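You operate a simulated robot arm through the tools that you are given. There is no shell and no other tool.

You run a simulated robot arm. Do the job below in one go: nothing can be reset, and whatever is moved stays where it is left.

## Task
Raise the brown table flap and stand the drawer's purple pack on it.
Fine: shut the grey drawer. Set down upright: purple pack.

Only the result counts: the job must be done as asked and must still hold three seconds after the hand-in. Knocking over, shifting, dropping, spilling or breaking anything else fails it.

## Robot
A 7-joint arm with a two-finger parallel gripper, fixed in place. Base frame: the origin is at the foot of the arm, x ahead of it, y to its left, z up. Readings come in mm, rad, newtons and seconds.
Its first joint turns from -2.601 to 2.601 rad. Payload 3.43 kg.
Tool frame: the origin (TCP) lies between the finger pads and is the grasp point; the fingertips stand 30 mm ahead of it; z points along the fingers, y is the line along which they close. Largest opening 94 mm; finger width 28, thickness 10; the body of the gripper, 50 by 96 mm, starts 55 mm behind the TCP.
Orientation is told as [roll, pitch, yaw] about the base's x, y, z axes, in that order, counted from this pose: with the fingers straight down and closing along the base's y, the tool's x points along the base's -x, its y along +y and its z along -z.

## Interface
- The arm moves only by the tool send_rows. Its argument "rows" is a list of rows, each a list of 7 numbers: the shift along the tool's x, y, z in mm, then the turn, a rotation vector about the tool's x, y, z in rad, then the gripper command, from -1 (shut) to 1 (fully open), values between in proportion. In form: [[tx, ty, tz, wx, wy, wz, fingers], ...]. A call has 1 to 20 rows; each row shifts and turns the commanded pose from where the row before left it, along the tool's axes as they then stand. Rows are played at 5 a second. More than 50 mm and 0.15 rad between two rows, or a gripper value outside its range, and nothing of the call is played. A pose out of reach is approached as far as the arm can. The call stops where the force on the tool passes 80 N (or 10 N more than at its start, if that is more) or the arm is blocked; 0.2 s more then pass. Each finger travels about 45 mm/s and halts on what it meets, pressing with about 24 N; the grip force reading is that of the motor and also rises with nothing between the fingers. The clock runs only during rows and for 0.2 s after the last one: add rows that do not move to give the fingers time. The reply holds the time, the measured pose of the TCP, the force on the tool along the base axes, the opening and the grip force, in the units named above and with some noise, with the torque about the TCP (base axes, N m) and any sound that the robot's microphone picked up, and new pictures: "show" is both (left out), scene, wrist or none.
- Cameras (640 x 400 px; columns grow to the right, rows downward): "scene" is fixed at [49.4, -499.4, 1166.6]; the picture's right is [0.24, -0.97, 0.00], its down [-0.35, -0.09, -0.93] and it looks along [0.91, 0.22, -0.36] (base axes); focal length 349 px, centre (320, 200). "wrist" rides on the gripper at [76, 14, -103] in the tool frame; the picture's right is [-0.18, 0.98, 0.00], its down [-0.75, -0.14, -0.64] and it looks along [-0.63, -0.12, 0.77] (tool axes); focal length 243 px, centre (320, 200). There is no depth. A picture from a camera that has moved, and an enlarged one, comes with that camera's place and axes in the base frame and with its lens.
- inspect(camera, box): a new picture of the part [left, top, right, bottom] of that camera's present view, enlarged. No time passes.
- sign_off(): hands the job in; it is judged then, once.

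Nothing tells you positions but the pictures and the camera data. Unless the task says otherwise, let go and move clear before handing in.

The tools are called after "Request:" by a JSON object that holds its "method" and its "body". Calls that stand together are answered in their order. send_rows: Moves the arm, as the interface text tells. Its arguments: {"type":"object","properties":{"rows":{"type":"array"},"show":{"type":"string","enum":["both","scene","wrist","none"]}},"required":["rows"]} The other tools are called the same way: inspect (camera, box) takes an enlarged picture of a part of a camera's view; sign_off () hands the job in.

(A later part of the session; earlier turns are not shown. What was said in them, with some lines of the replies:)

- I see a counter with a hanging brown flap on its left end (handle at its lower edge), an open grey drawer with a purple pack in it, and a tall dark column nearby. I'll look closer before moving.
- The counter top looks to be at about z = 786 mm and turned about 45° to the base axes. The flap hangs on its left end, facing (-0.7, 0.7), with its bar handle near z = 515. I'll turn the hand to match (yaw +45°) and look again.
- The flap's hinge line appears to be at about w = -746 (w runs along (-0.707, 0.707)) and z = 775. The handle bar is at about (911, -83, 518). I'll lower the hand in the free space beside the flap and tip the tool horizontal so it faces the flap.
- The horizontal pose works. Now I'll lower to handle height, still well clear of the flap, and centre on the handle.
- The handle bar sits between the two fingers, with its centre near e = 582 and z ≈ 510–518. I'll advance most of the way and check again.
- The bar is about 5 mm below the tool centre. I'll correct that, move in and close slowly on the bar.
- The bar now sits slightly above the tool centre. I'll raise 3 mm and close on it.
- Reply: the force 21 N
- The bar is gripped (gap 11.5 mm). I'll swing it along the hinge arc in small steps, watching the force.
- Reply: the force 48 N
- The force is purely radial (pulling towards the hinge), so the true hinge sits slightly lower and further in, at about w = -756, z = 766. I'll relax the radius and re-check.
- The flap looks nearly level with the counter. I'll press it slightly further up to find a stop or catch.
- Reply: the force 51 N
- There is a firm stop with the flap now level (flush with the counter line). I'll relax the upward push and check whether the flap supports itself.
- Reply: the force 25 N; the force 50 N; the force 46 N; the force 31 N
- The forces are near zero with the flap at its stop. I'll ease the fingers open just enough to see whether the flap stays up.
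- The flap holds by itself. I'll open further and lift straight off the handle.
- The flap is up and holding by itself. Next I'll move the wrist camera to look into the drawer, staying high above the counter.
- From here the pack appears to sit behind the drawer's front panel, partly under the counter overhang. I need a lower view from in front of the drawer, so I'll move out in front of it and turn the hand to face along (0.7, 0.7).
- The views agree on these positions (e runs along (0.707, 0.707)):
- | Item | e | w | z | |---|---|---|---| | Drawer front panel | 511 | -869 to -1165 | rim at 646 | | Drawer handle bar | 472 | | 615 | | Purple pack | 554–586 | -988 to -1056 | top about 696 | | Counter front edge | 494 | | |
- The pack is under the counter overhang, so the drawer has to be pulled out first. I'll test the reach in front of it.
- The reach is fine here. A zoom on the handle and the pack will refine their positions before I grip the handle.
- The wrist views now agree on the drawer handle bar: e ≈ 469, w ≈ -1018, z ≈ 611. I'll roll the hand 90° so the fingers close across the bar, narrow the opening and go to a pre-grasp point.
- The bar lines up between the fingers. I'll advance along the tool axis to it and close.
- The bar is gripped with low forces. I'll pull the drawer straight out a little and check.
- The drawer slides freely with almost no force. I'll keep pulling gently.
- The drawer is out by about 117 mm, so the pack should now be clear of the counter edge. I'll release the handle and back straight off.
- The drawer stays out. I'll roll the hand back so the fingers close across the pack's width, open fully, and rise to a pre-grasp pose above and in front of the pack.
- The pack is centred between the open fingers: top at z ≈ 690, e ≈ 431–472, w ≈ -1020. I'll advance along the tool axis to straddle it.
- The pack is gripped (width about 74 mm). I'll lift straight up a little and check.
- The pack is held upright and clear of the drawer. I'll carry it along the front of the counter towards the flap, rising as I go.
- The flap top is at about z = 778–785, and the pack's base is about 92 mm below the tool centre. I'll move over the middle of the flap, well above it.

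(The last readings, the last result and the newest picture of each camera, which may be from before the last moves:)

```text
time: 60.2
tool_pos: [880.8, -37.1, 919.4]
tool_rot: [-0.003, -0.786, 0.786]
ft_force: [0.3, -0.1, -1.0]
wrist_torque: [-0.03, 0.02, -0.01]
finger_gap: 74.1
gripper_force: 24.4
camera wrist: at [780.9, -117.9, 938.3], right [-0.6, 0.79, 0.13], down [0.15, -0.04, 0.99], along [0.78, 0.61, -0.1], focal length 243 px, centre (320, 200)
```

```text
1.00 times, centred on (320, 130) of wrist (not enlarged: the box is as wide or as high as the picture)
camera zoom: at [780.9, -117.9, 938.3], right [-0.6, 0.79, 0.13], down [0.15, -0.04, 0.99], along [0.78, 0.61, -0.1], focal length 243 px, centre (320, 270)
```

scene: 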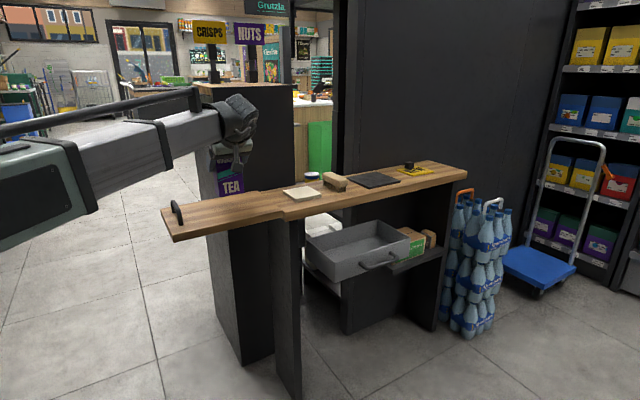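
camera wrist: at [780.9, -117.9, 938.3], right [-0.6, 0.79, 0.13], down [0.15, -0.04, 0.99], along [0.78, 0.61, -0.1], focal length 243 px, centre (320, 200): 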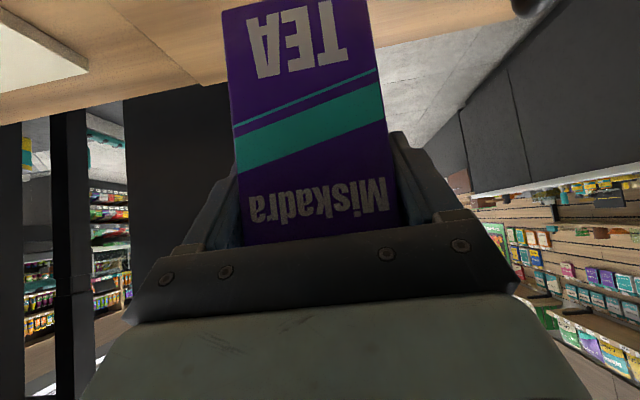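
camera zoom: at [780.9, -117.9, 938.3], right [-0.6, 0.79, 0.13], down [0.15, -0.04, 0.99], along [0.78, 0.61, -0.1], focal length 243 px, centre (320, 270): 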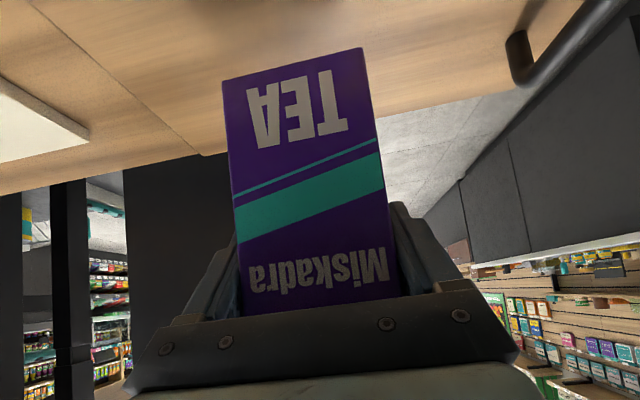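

Request:
{"method": "send_rows", "body": {"rows": [[9.2, 0, 9.2, 0, 0, 0, -1], [9.2, 0, 9.2, 0, 0, 0, -1], [7.1, 0, 7.1, 0, 0, 0, -1], [0, 0, 0, 0, 0, 0, -1]], "show": "scene"}}

Request:
{"method": "inspect", "body": {"camera": "scene", "box": [150, 130, 330, 250]}}

```text
time: 61.2
tool_pos: [881.0, -37.9, 885.2]
tool_rot: [-0.003, -0.785, 0.784]
ft_force: [0.1, 0.4, -0.7]
wrist_torque: [-0.02, 0.01, -0.01]
finger_gap: 73.9
gripper_force: 24.3
```

scene: 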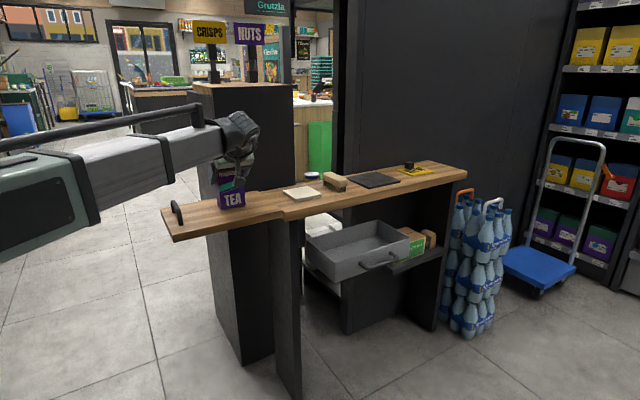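

```text
3.33 times, centred on (240, 190) of scene
camera zoom: at [49.4, -499.4, 1166.6], right [0.24, -0.97, 0.0], down [-0.35, -0.09, -0.93], along [0.91, 0.22, -0.36], focal length 1165 px, centre (587, 233)
```

zoom: 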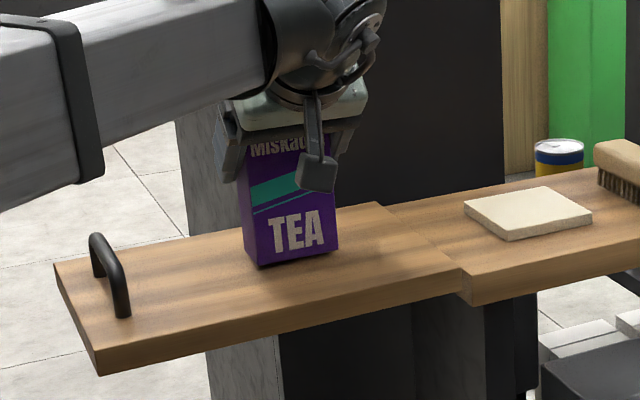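

Request:
{"method": "send_rows", "body": {"rows": [[2.1, 0, 2.1, 0, 0, 0, -1], [2.1, 0, 2.1, 0, 0, 0, -1], [0, 0, 0, 0, 0, 0, -1]], "show": "none"}}

Request:
{"method": "inspect", "body": {"camera": "scene", "box": [200, 170, 270, 220]}}

```text
time: 62.0
tool_pos: [880.7, -37.0, 878.9]
tool_rot: [-0.003, -0.787, 0.787]
ft_force: [-0.4, 0.5, 5.7]
wrist_torque: [-0.19, -0.06, 0.01]
finger_gap: 74.5
gripper_force: 24.1
```

```text
8.00 times, centred on (235, 195) of scene
camera zoom: at [49.4, -499.4, 1166.6], right [0.24, -0.97, 0.0], down [-0.35, -0.09, -0.93], along [0.91, 0.22, -0.36], focal length 2795 px, centre (1000, 240)
```

zoom: 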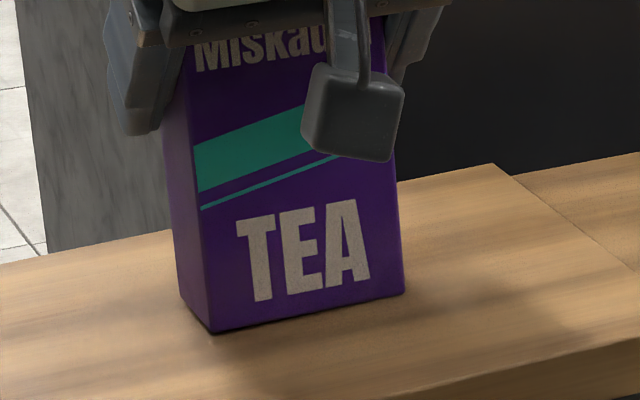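

Contact is made with a gentle press. I'll ease off slightly, open the fingers and let the pack settle.

Request:
{"method": "send_rows", "body": {"rows": [[-0.6, 0, -0.6, 0, 0, 0, -1], [0, 0, 0, 0, 0, 0, -1], [0, 0, 0, 0, 0, 0, 0.65], [0, 0, 0, 0, 0, 0, 0.75], [0, 0, 0, 0, 0, 0, 1], [0, 0, 0, 0, 0, 0, 1]], "show": "both"}}

Request:
{"method": "inspect", "body": {"camera": "scene", "box": [150, 150, 290, 250]}}

```text
time: 63.4
tool_pos: [881.2, -37.7, 880.3]
tool_rot: [-0.002, -0.785, 0.786]
ft_force: [-0.2, -0.3, 0.8]
wrist_torque: [0.0, 0.02, 0.02]
finger_gap: 94.1
gripper_force: 0.0
camera wrist: at [781.1, -118.9, 897.4], right [-0.6, 0.79, 0.13], down [0.15, -0.04, 0.99], along [0.78, 0.62, -0.1], focal length 243 px, centre (320, 200)
```

scene: 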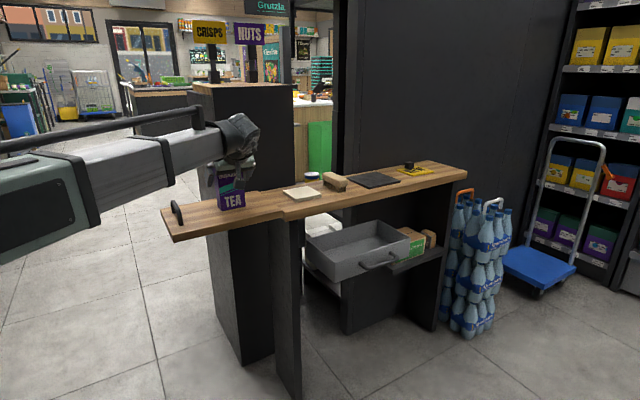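
wrist: 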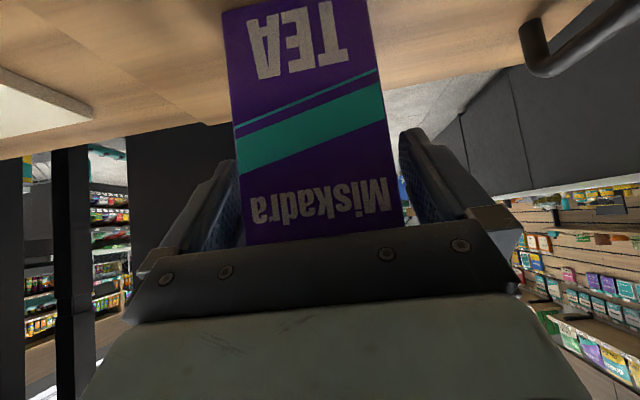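

```text
4.00 times, centred on (220, 200) of scene
camera zoom: at [49.4, -499.4, 1166.6], right [0.24, -0.97, 0.0], down [-0.35, -0.09, -0.93], along [0.91, 0.22, -0.36], focal length 1398 px, centre (720, 200)
```

zoom: 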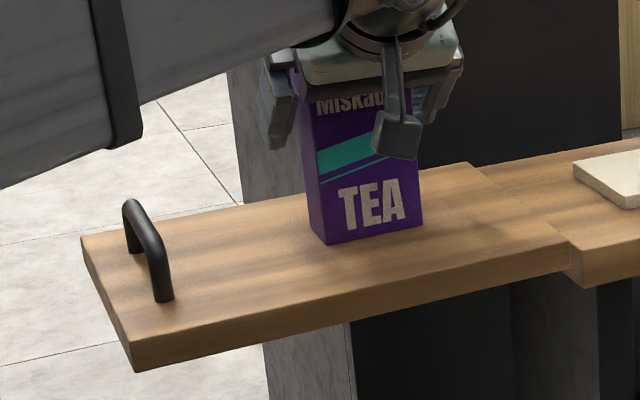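

The pack stands on the flap. I'll back the hand straight out and away.

Request:
{"method": "send_rows", "body": {"rows": [[0, 0, -12, 0, 0, 0, 1], [0, 0, -20, 0, 0, 0, 1], [0, 0, -30, 0, 0, 0, 1], [0, 0, -40, 0, 0, 0, 1], [0, 0, -48, 0, 0, 0, 1], [39, 0, -14.6, 0, 0, 0, 1], [39, 0, -14.6, 0, 0, 0, 1], [39, 0, -14.6, 0, 0, 0, 1], [39, 0, -14.6, 0, 0, 0, 1], [39, 0, -14.6, 0, 0, 0, 1], [0, 0, 0, 0, 0, 0, 1]], "show": "both"}}

Request:
{"method": "inspect", "body": {"camera": "scene", "box": [150, 150, 290, 250]}}

```text
time: 65.8
tool_pos: [671.4, -245.9, 899.4]
tool_rot: [-0.002, -0.786, 0.788]
ft_force: [-0.6, 0.6, -0.1]
wrist_torque: [-0.03, -0.01, 0.0]
finger_gap: 94.1
gripper_force: 0.0
camera wrist: at [571.6, -327.4, 917.7], right [-0.6, 0.79, 0.13], down [0.15, -0.04, 0.99], along [0.78, 0.62, -0.1], focal length 243 px, centre (320, 200)
```

scene: 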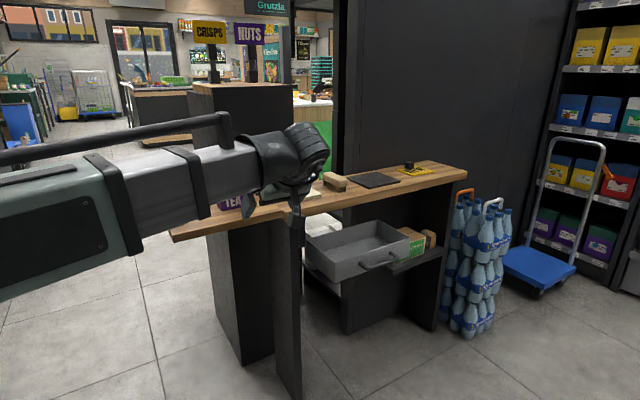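
wrist: 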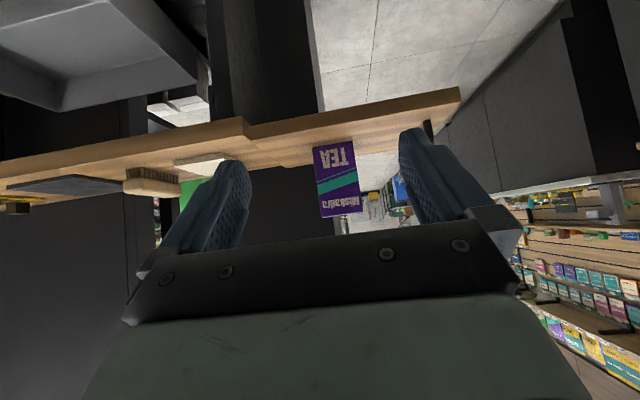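

```text
4.00 times, centred on (220, 200) of scene
camera zoom: at [49.4, -499.4, 1166.6], right [0.24, -0.97, 0.0], down [-0.35, -0.09, -0.93], along [0.91, 0.22, -0.36], focal length 1398 px, centre (720, 200)
```

zoom: 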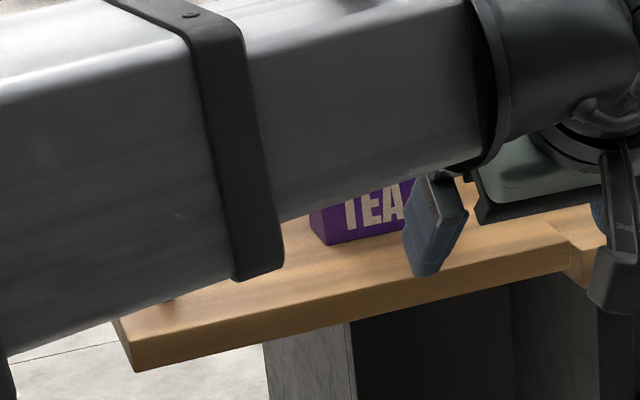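

The pack is standing well. Before shutting the drawer I want to check what the pale object behind it is.

Request:
{"method": "inspect", "body": {"camera": "scene", "box": [285, 190, 445, 310]}}

Request:
{"method": "inspect", "body": {"camera": "wrist", "box": [0, 0, 320, 200]}}

```text
3.33 times, centred on (365, 250) of scene
camera zoom: at [49.4, -499.4, 1166.6], right [0.24, -0.97, 0.0], down [-0.35, -0.09, -0.93], along [0.91, 0.22, -0.36], focal length 1165 px, centre (170, 33)
```

zoom: 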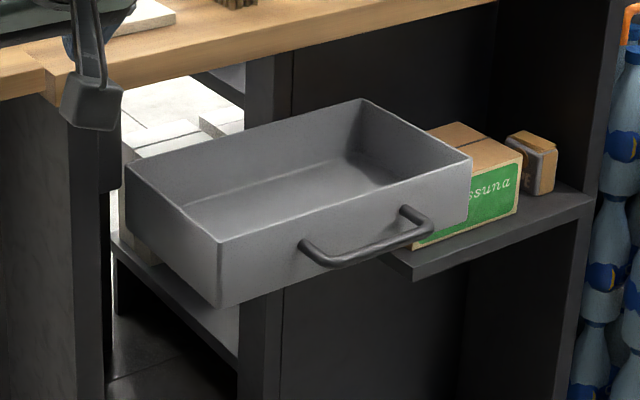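

```text
2.00 times, centred on (160, 100) of wrist
camera zoom: at [571.6, -327.4, 917.7], right [-0.6, 0.79, 0.13], down [0.15, -0.04, 0.99], along [0.78, 0.62, -0.1], focal length 485 px, centre (640, 400)
```

zoom: 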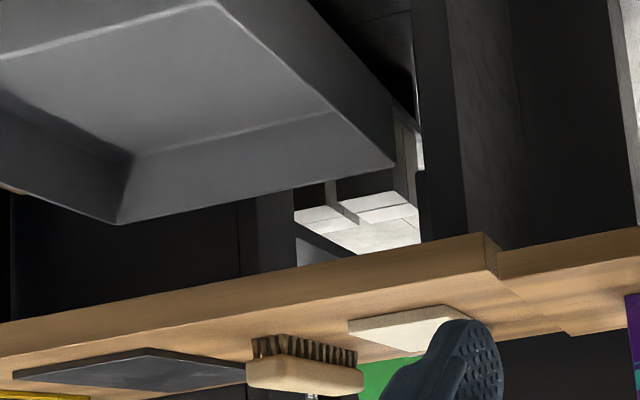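

The pale boxes sit lower on a shelf under the drawer, as they did at the start, so nothing blocks its path. I'll go back to the drawer handle to shut it.

Request:
{"method": "send_rows", "body": {"rows": [[16.67, -37.03, 9.03, 0, 0, 0, 1], [16.67, -37.03, 9.03, 0, 0, 0, 1], [16.67, -37.03, 9.03, 0, 0, 0, 1], [16.67, -37.03, 9.03, 0, 0, 0, 1], [16.67, -37.03, 9.03, 0, 0, 0, 1], [16.67, -37.03, 9.03, 0, 0, 0, 1], [16.67, -37.03, 9.03, 0, 0, 0, 1], [16.67, -37.03, 9.03, 0, 0, 0, 1], [16.67, -37.03, 9.03, 0, 0, 0, 1], [16.67, -37.03, 9.03, 0, 0, 0, 1], [0, 0, 0, 0, 0, 0, 1]], "show": "both"}}

Request:
{"method": "send_rows", "body": {"rows": [[0, 0, 0, 0, 0, 0.1309, 0.3], [0, 0, 0, 0, 0, 0.1309, 0], [0, 0, 0, 0, 0, 0.1309, -0.3], [0, 0, 0, 0, 0, 0.1309, -0.3], [0, 0, 0, 0, 0, 0.1309, -0.3], [0, 0, 0, 0, 0, 0.1309, -0.3], [0, 0, 0, 0, 0, 0.1309, -0.3], [0, 0, 0, 0, 0, 0.1309, -0.3], [0, 0, 0, 0, 0, 0.1309, -0.3], [0, 0, 0, 0, 0, 0.1309, -0.3], [0, 0, 0, 0, 0, 0.1309, -0.3], [0, 0, 0, 0, 0, 0.1309, -0.3], [0, 0, 0, 0, 0, 0, -0.3]], "show": "both"}}

```text
time: 68.2
tool_pos: [896.1, -546.7, 716.6]
tool_rot: [-0.002, -0.786, 0.785]
ft_force: [-0.7, 0.0, -0.6]
wrist_torque: [0.01, 0.02, 0.01]
finger_gap: 93.8
gripper_force: 0.2
camera wrist: at [796.1, -628.6, 735.5], right [-0.6, 0.79, 0.13], down [0.15, -0.04, 0.99], along [0.78, 0.62, -0.1], focal length 243 px, centre (320, 200)
```

scene: 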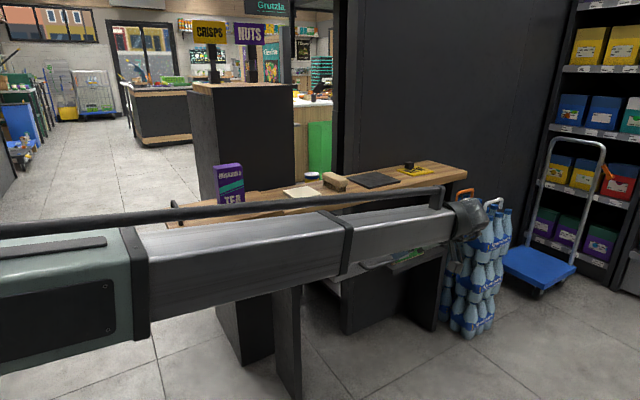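
wrist: 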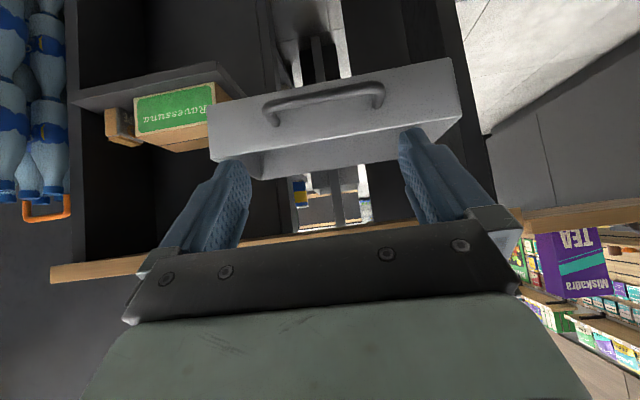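

```text
time: 71.0
tool_pos: [896.5, -547.4, 717.0]
tool_rot: [0.785, 0.0, -0.787]
ft_force: [-0.4, 0.3, 0.8]
wrist_torque: [-0.02, 0.0, -0.03]
finger_gap: 33.3
gripper_force: 0.1
camera wrist: at [797.1, -539.3, 799.4], right [0.62, 0.36, 0.7], down [0.14, -0.92, 0.35], along [0.77, -0.12, -0.63], focal length 243 px, centre (320, 200)
```

scene: 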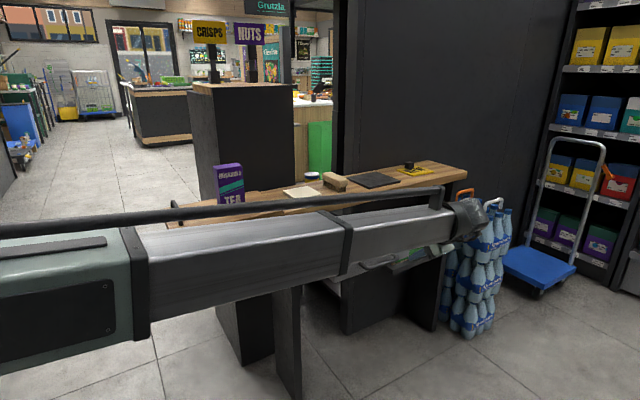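
wrist: 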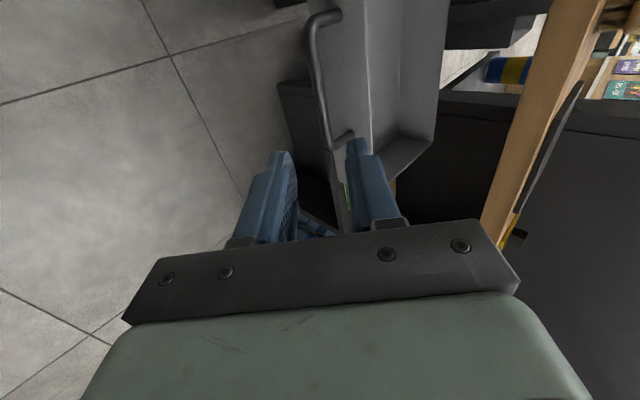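

The view matches my earlier back-off pose. I'll advance onto the handle bar again and close on it.

Request:
{"method": "send_rows", "body": {"rows": [[0, 0, 40, 0, 0, 0, -0.3], [0, 0, 40, 0, 0, 0, -0.3], [0, 0, 30, 0, 0, 0, -0.3], [0, 0, 20, 0, 0, 0, -0.3], [0, 0, 10, 0, 0, 0, -0.3], [0, 0, 0, 0, 0, 0, -0.3]], "show": "wrist"}}

Request:
{"method": "send_rows", "body": {"rows": [[0, 0, 0, 0, 0, 0, -1], [0, 0, 0, 0, 0, 0, -1], [0, 0, 0, 0, 0, 0, -1], [0, 0, 0, 0, 0, 0, -1]], "show": "wrist"}}

```text
time: 72.4
tool_pos: [965.6, -476.5, 617.8]
tool_rot: [0.786, -0.001, -0.784]
ft_force: [0.1, 0.3, 0.4]
wrist_torque: [0.02, -0.01, 0.01]
finger_gap: 33.0
gripper_force: 0.0
camera wrist: at [867.3, -469.0, 699.7], right [0.62, 0.36, 0.7], down [0.14, -0.92, 0.35], along [0.77, -0.12, -0.62], focal length 243 px, centre (320, 200)
```

wrist: 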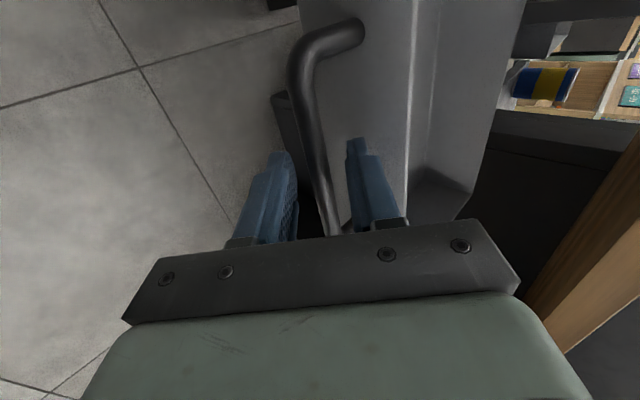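

```text
time: 73.4
tool_pos: [965.8, -478.2, 617.7]
tool_rot: [0.785, 0.0, -0.785]
ft_force: [0.0, -0.4, 1.1]
wrist_torque: [0.13, 0.06, 0.02]
finger_gap: 11.7
gripper_force: 44.9
camera wrist: at [867.1, -469.1, 700.0], right [0.62, 0.36, 0.7], down [0.14, -0.92, 0.35], along [0.77, -0.12, -0.62], focal length 243 px, centre (320, 200)
```

wrist: 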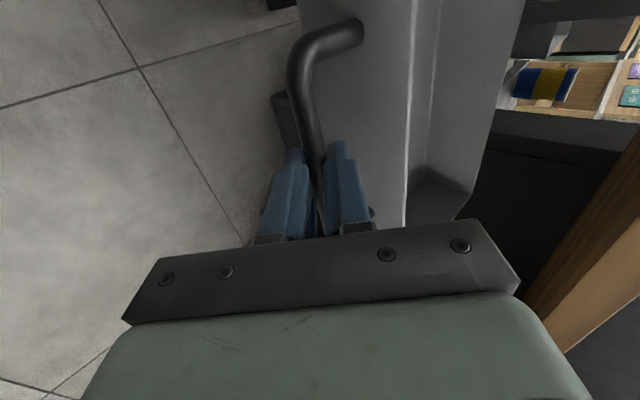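

Request:
{"method": "send_rows", "body": {"rows": [[0, 5.66, 5.66, 0, 0, 0, -1], [0, 5.66, 5.66, 0, 0, 0, -1], [0, 5.66, 5.66, 0, 0, 0, -1], [0, 5.66, 5.66, 0, 0, 0, -1], [0, 5.66, 5.66, 0, 0, 0, -1], [0, 5.66, 5.66, 0, 0, 0, -1], [0, 5.66, 5.66, 0, 0, 0, -1], [0, 5.66, 5.66, 0, 0, 0, -1], [0, 5.66, 5.66, 0, 0, 0, -1], [0, 5.66, 5.66, 0, 0, 0, -1], [0, 5.66, 5.66, 0, 0, 0, -1], [0, 5.66, 5.66, 0, 0, 0, -1], [0, 0, 0, 0, 0, 0, -1]], "show": "both"}}

```text
time: 76.2
tool_pos: [1034.3, -409.1, 618.6]
tool_rot: [0.785, -0.001, -0.785]
ft_force: [1.4, -1.1, -12.3]
wrist_torque: [0.2, 0.29, 0.26]
finger_gap: 11.6
gripper_force: 45.0
camera wrist: at [935.9, -400.5, 700.1], right [0.62, 0.36, 0.7], down [0.14, -0.92, 0.35], along [0.77, -0.12, -0.63], focal length 243 px, centre (320, 200)
```

scene: 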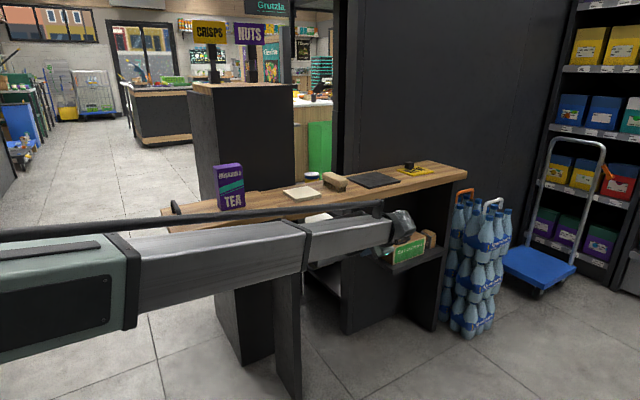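
wrist: 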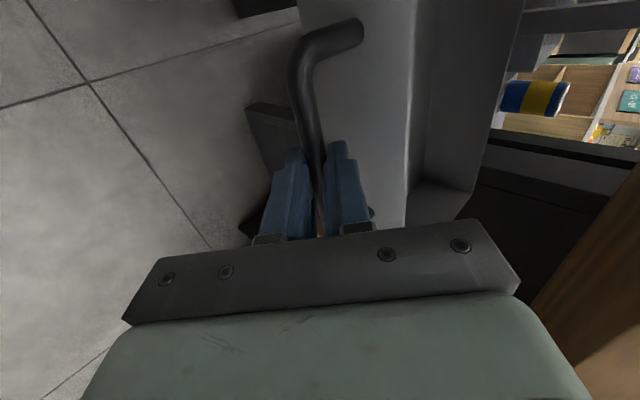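

Request:
{"method": "send_rows", "body": {"rows": [[0, 4.0, 5.6, 0, 0, 0, -1], [0, 4.8, 4.8, 0, 0, 0, -1], [0, 4.8, 4.8, 0, 0, 0, -1], [0, 0, 0, 0, 0, 0, -1]], "show": "none"}}

```text
time: 77.2
tool_pos: [1047.9, -394.6, 618.2]
tool_rot: [0.787, 0.001, -0.786]
ft_force: [-2.2, 2.6, 1.2]
wrist_torque: [0.16, 0.15, 0.12]
finger_gap: 11.8
gripper_force: 45.0
```

The drawer is back where it started with no resistance. I'll press gently further to see whether that was already its stop.

Request:
{"method": "send_rows", "body": {"rows": [[0, 2.8, 2.8, 0, 0, 0, -1], [0, 0, 0, 0, 0, 0, -1]], "show": "none"}}

```text
time: 77.8
tool_pos: [1047.9, -393.8, 617.6]
tool_rot: [0.786, -0.001, -0.787]
ft_force: [-31.6, -21.5, 10.7]
wrist_torque: [0.29, 0.67, 0.59]
finger_gap: 11.7
gripper_force: 45.1
```

The force rises firmly here, so the drawer is fully shut, exactly where it started. I'll relieve the push, release the handle and back off.

Request:
{"method": "send_rows", "body": {"rows": [[0, -2.6, -2.6, 0, 0, 0, -1], [0, 0, 0, 0, 0, 0, -1]], "show": "none"}}

Request:
{"method": "send_rows", "body": {"rows": [[0, 0, 0, 0, 0, 0, -0.3], [0, 0, 0, 0, 0, 0, -0.3], [0, 0, 0, 0, 0, 0, -0.3], [0, 0, -10, 0, 0, 0, -0.3], [0, 0, -20, 0, 0, 0, -0.3], [0, 0, -30, 0, 0, 0, -0.3], [0, 0, -40, 0, 0, 0, -0.3], [0, 0, -40, 0, 0, 0, -0.3], [0, 0, 0, 0, 0, 0, -0.3]], "show": "both"}}

```text
time: 78.4
tool_pos: [1047.1, -394.4, 618.0]
tool_rot: [0.788, -0.001, -0.785]
ft_force: [-24.5, -12.8, 9.8]
wrist_torque: [-0.53, -0.27, -0.77]
finger_gap: 11.6
gripper_force: 44.8
```

```text
time: 80.4
tool_pos: [977.5, -464.8, 715.8]
tool_rot: [0.786, 0.0, -0.785]
ft_force: [0.6, 0.0, 0.0]
wrist_torque: [0.03, -0.01, 0.02]
finger_gap: 32.8
gripper_force: 0.0
camera wrist: at [879.8, -457.0, 797.8], right [0.62, 0.36, 0.7], down [0.14, -0.92, 0.35], along [0.77, -0.12, -0.63], focal length 243 px, centre (320, 200)
```

scene: 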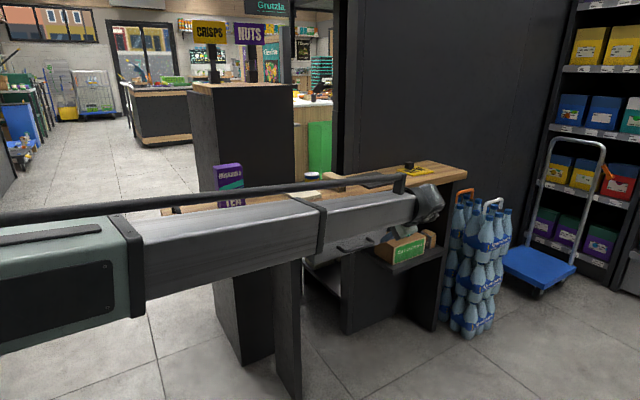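
wrist: 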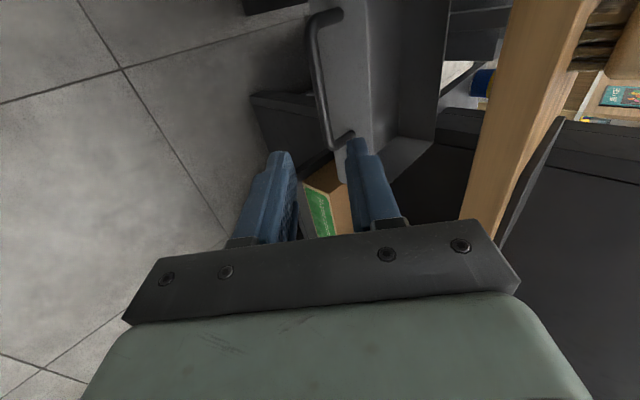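

The drawer is shut. I'll move the arm up and away to a clear spot and check everything.

Request:
{"method": "send_rows", "body": {"rows": [[0, 0, -40, 0, 0, 0, -0.3], [37, 8.6, -20.5, 0, 0, 0, -0.3], [37, 8.6, -20.5, 0, 0, 0, -0.3], [37, 8.6, -20.5, 0, 0, 0, -0.3], [37, 8.6, -20.5, 0, 0, 0, -0.3], [37, 8.6, -20.5, 0, 0, 0, -0.3], [37, 8.6, -20.5, 0, 0, 0, -0.3], [37, 8.6, -20.5, 0, 0, 0, -0.3], [37, 8.6, -20.5, 0, 0, 0, -0.3], [37, 8.6, -20.5, 0, 0, 0, -0.3], [37, 8.6, -20.5, 0, 0, 0, -0.3], [0, 0, 0, 0, 0, 0, -0.3]], "show": "both"}}

```text
time: 83.0
tool_pos: [636.7, -282.1, 950.2]
tool_rot: [0.786, 0.0, -0.784]
ft_force: [0.0, 0.1, -0.6]
wrist_torque: [-0.02, 0.02, 0.0]
finger_gap: 33.2
gripper_force: 0.0
camera wrist: at [538.9, -273.9, 1032.5], right [0.62, 0.36, 0.7], down [0.14, -0.92, 0.35], along [0.77, -0.12, -0.63], focal length 243 px, centre (320, 200)
```

scene: 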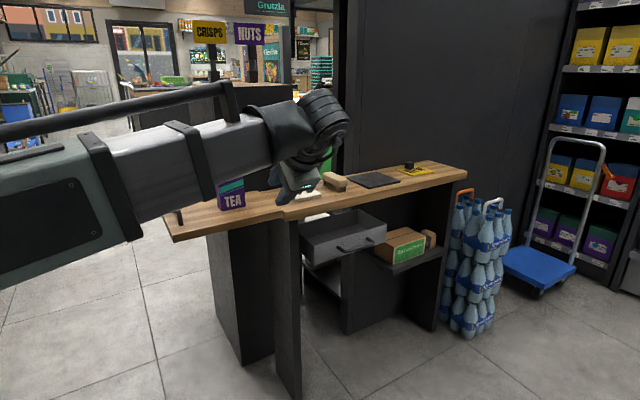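
wrist: 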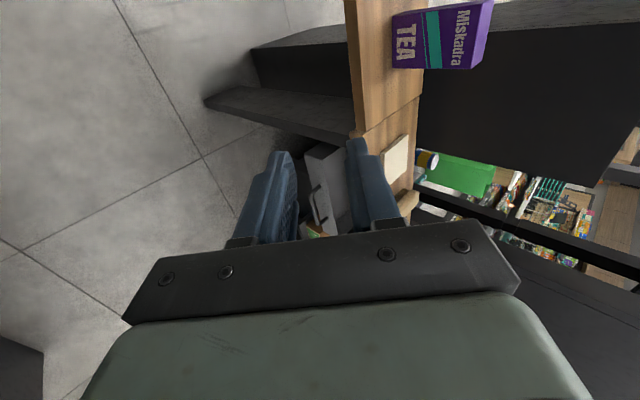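

Request:
{"method": "send_rows", "body": {"rows": [[0, 26.5, -26.5, 0, 0, 0, -0.3], [0, 26.5, -26.5, 0, 0, 0, -0.3], [0, 26.5, -26.5, 0, 0, 0, -0.3], [0, 26.5, -26.5, 0, 0, 0, -0.3], [0, 26.5, -26.5, 0, 0, 0, -0.3], [0, 0, 0, 0, 0, 0, -0.3]], "show": "both"}}

Request:
{"method": "inspect", "body": {"camera": "scene", "box": [150, 150, 330, 262]}}

Request:
{"method": "inspect", "body": {"camera": "scene", "box": [230, 150, 470, 300]}}

Request:
{"method": "inspect", "body": {"camera": "wrist", "box": [300, 0, 500, 130]}}

```text
time: 84.4
tool_pos: [636.3, -282.6, 1137.1]
tool_rot: [0.787, -0.001, -0.784]
ft_force: [0.3, -0.5, 0.2]
wrist_torque: [0.0, -0.02, -0.01]
finger_gap: 32.9
gripper_force: 0.0
camera wrist: at [537.9, -274.2, 1219.1], right [0.62, 0.36, 0.7], down [0.14, -0.92, 0.35], along [0.77, -0.12, -0.63], focal length 243 px, centre (320, 200)
```

scene: 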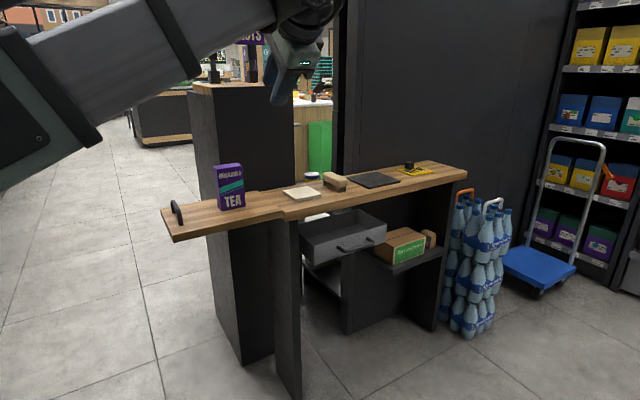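
wrist: 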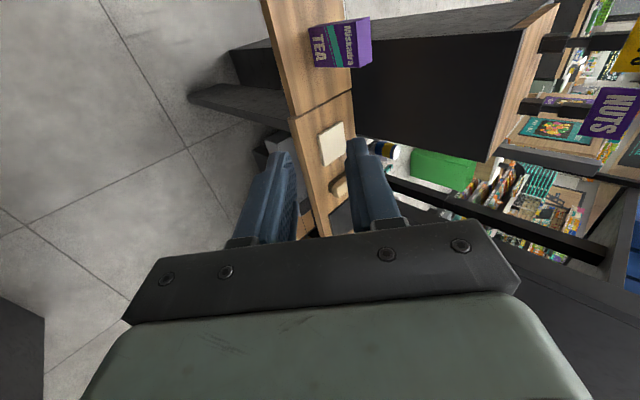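

```text
3.56 times, centred on (240, 206) of scene
camera zoom: at [49.4, -499.4, 1166.6], right [0.24, -0.97, 0.0], down [-0.35, -0.09, -0.93], along [0.91, 0.22, -0.36], focal length 1242 px, centre (604, 179)
```

zoom: 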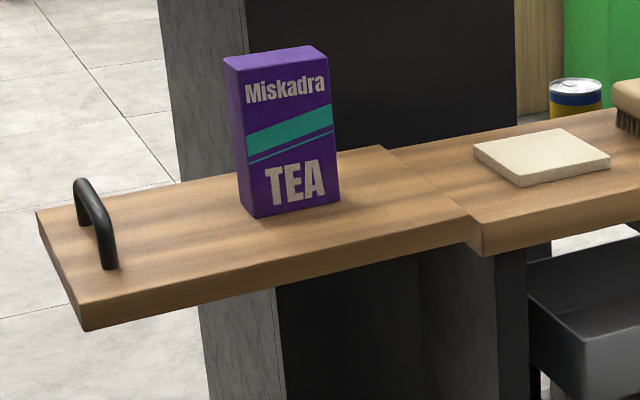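

```text
2.67 times, centred on (350, 225) of scene
camera zoom: at [49.4, -499.4, 1166.6], right [0.24, -0.97, 0.0], down [-0.35, -0.09, -0.93], along [0.91, 0.22, -0.36], focal length 932 px, centre (240, 133)
```

zoom: 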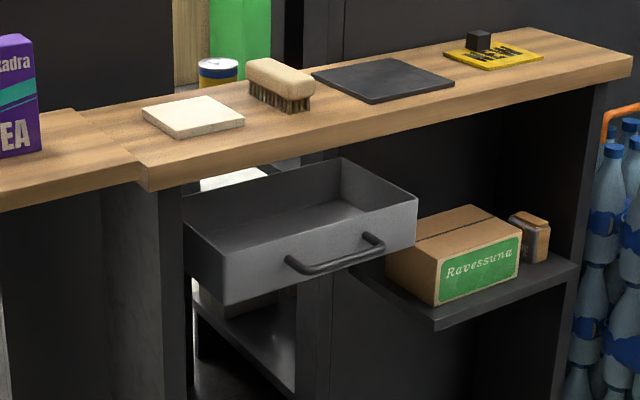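

```text
3.08 times, centred on (400, 65) of wrist
camera zoom: at [537.9, -274.2, 1219.1], right [0.62, 0.36, 0.7], down [0.14, -0.92, 0.35], along [0.77, -0.12, -0.63], focal length 746 px, centre (74, 615)
```

zoom: 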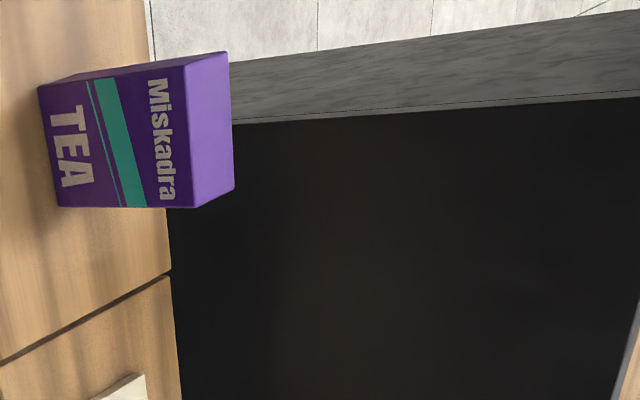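

The flap is up and level and has stayed put since I released it. The purple pack stands upright in the middle of it. The drawer is shut at its stop, the counter items look unmoved, and the arm is clear, so I'm handing in.

Request:
{"method": "sign_off", "body": {}}

```text
The job is handed in.
```

I raised the brown flap and stood the purple pack upright in the middle of it, then handed the job in; I haven't seen the judge's result.

- **Flap:** it sits level with the counter, about 2 mm below its upper stop at the handle. It has held there by itself since I released it, about a minute before hand-in, and didn't drop when the pack went on.
- **Pack:** it stood steady for about 20 seconds before hand-in.
- **Drawer:** the pack was under the counter edge, so I pulled the drawer out about 117 mm to lift it clear. I then pushed the drawer back to its stop, which is where it started.
- **Everything else:** the counter items, the carton and the bottles look unmoved in the final pictures, and the arm is clear of everything.
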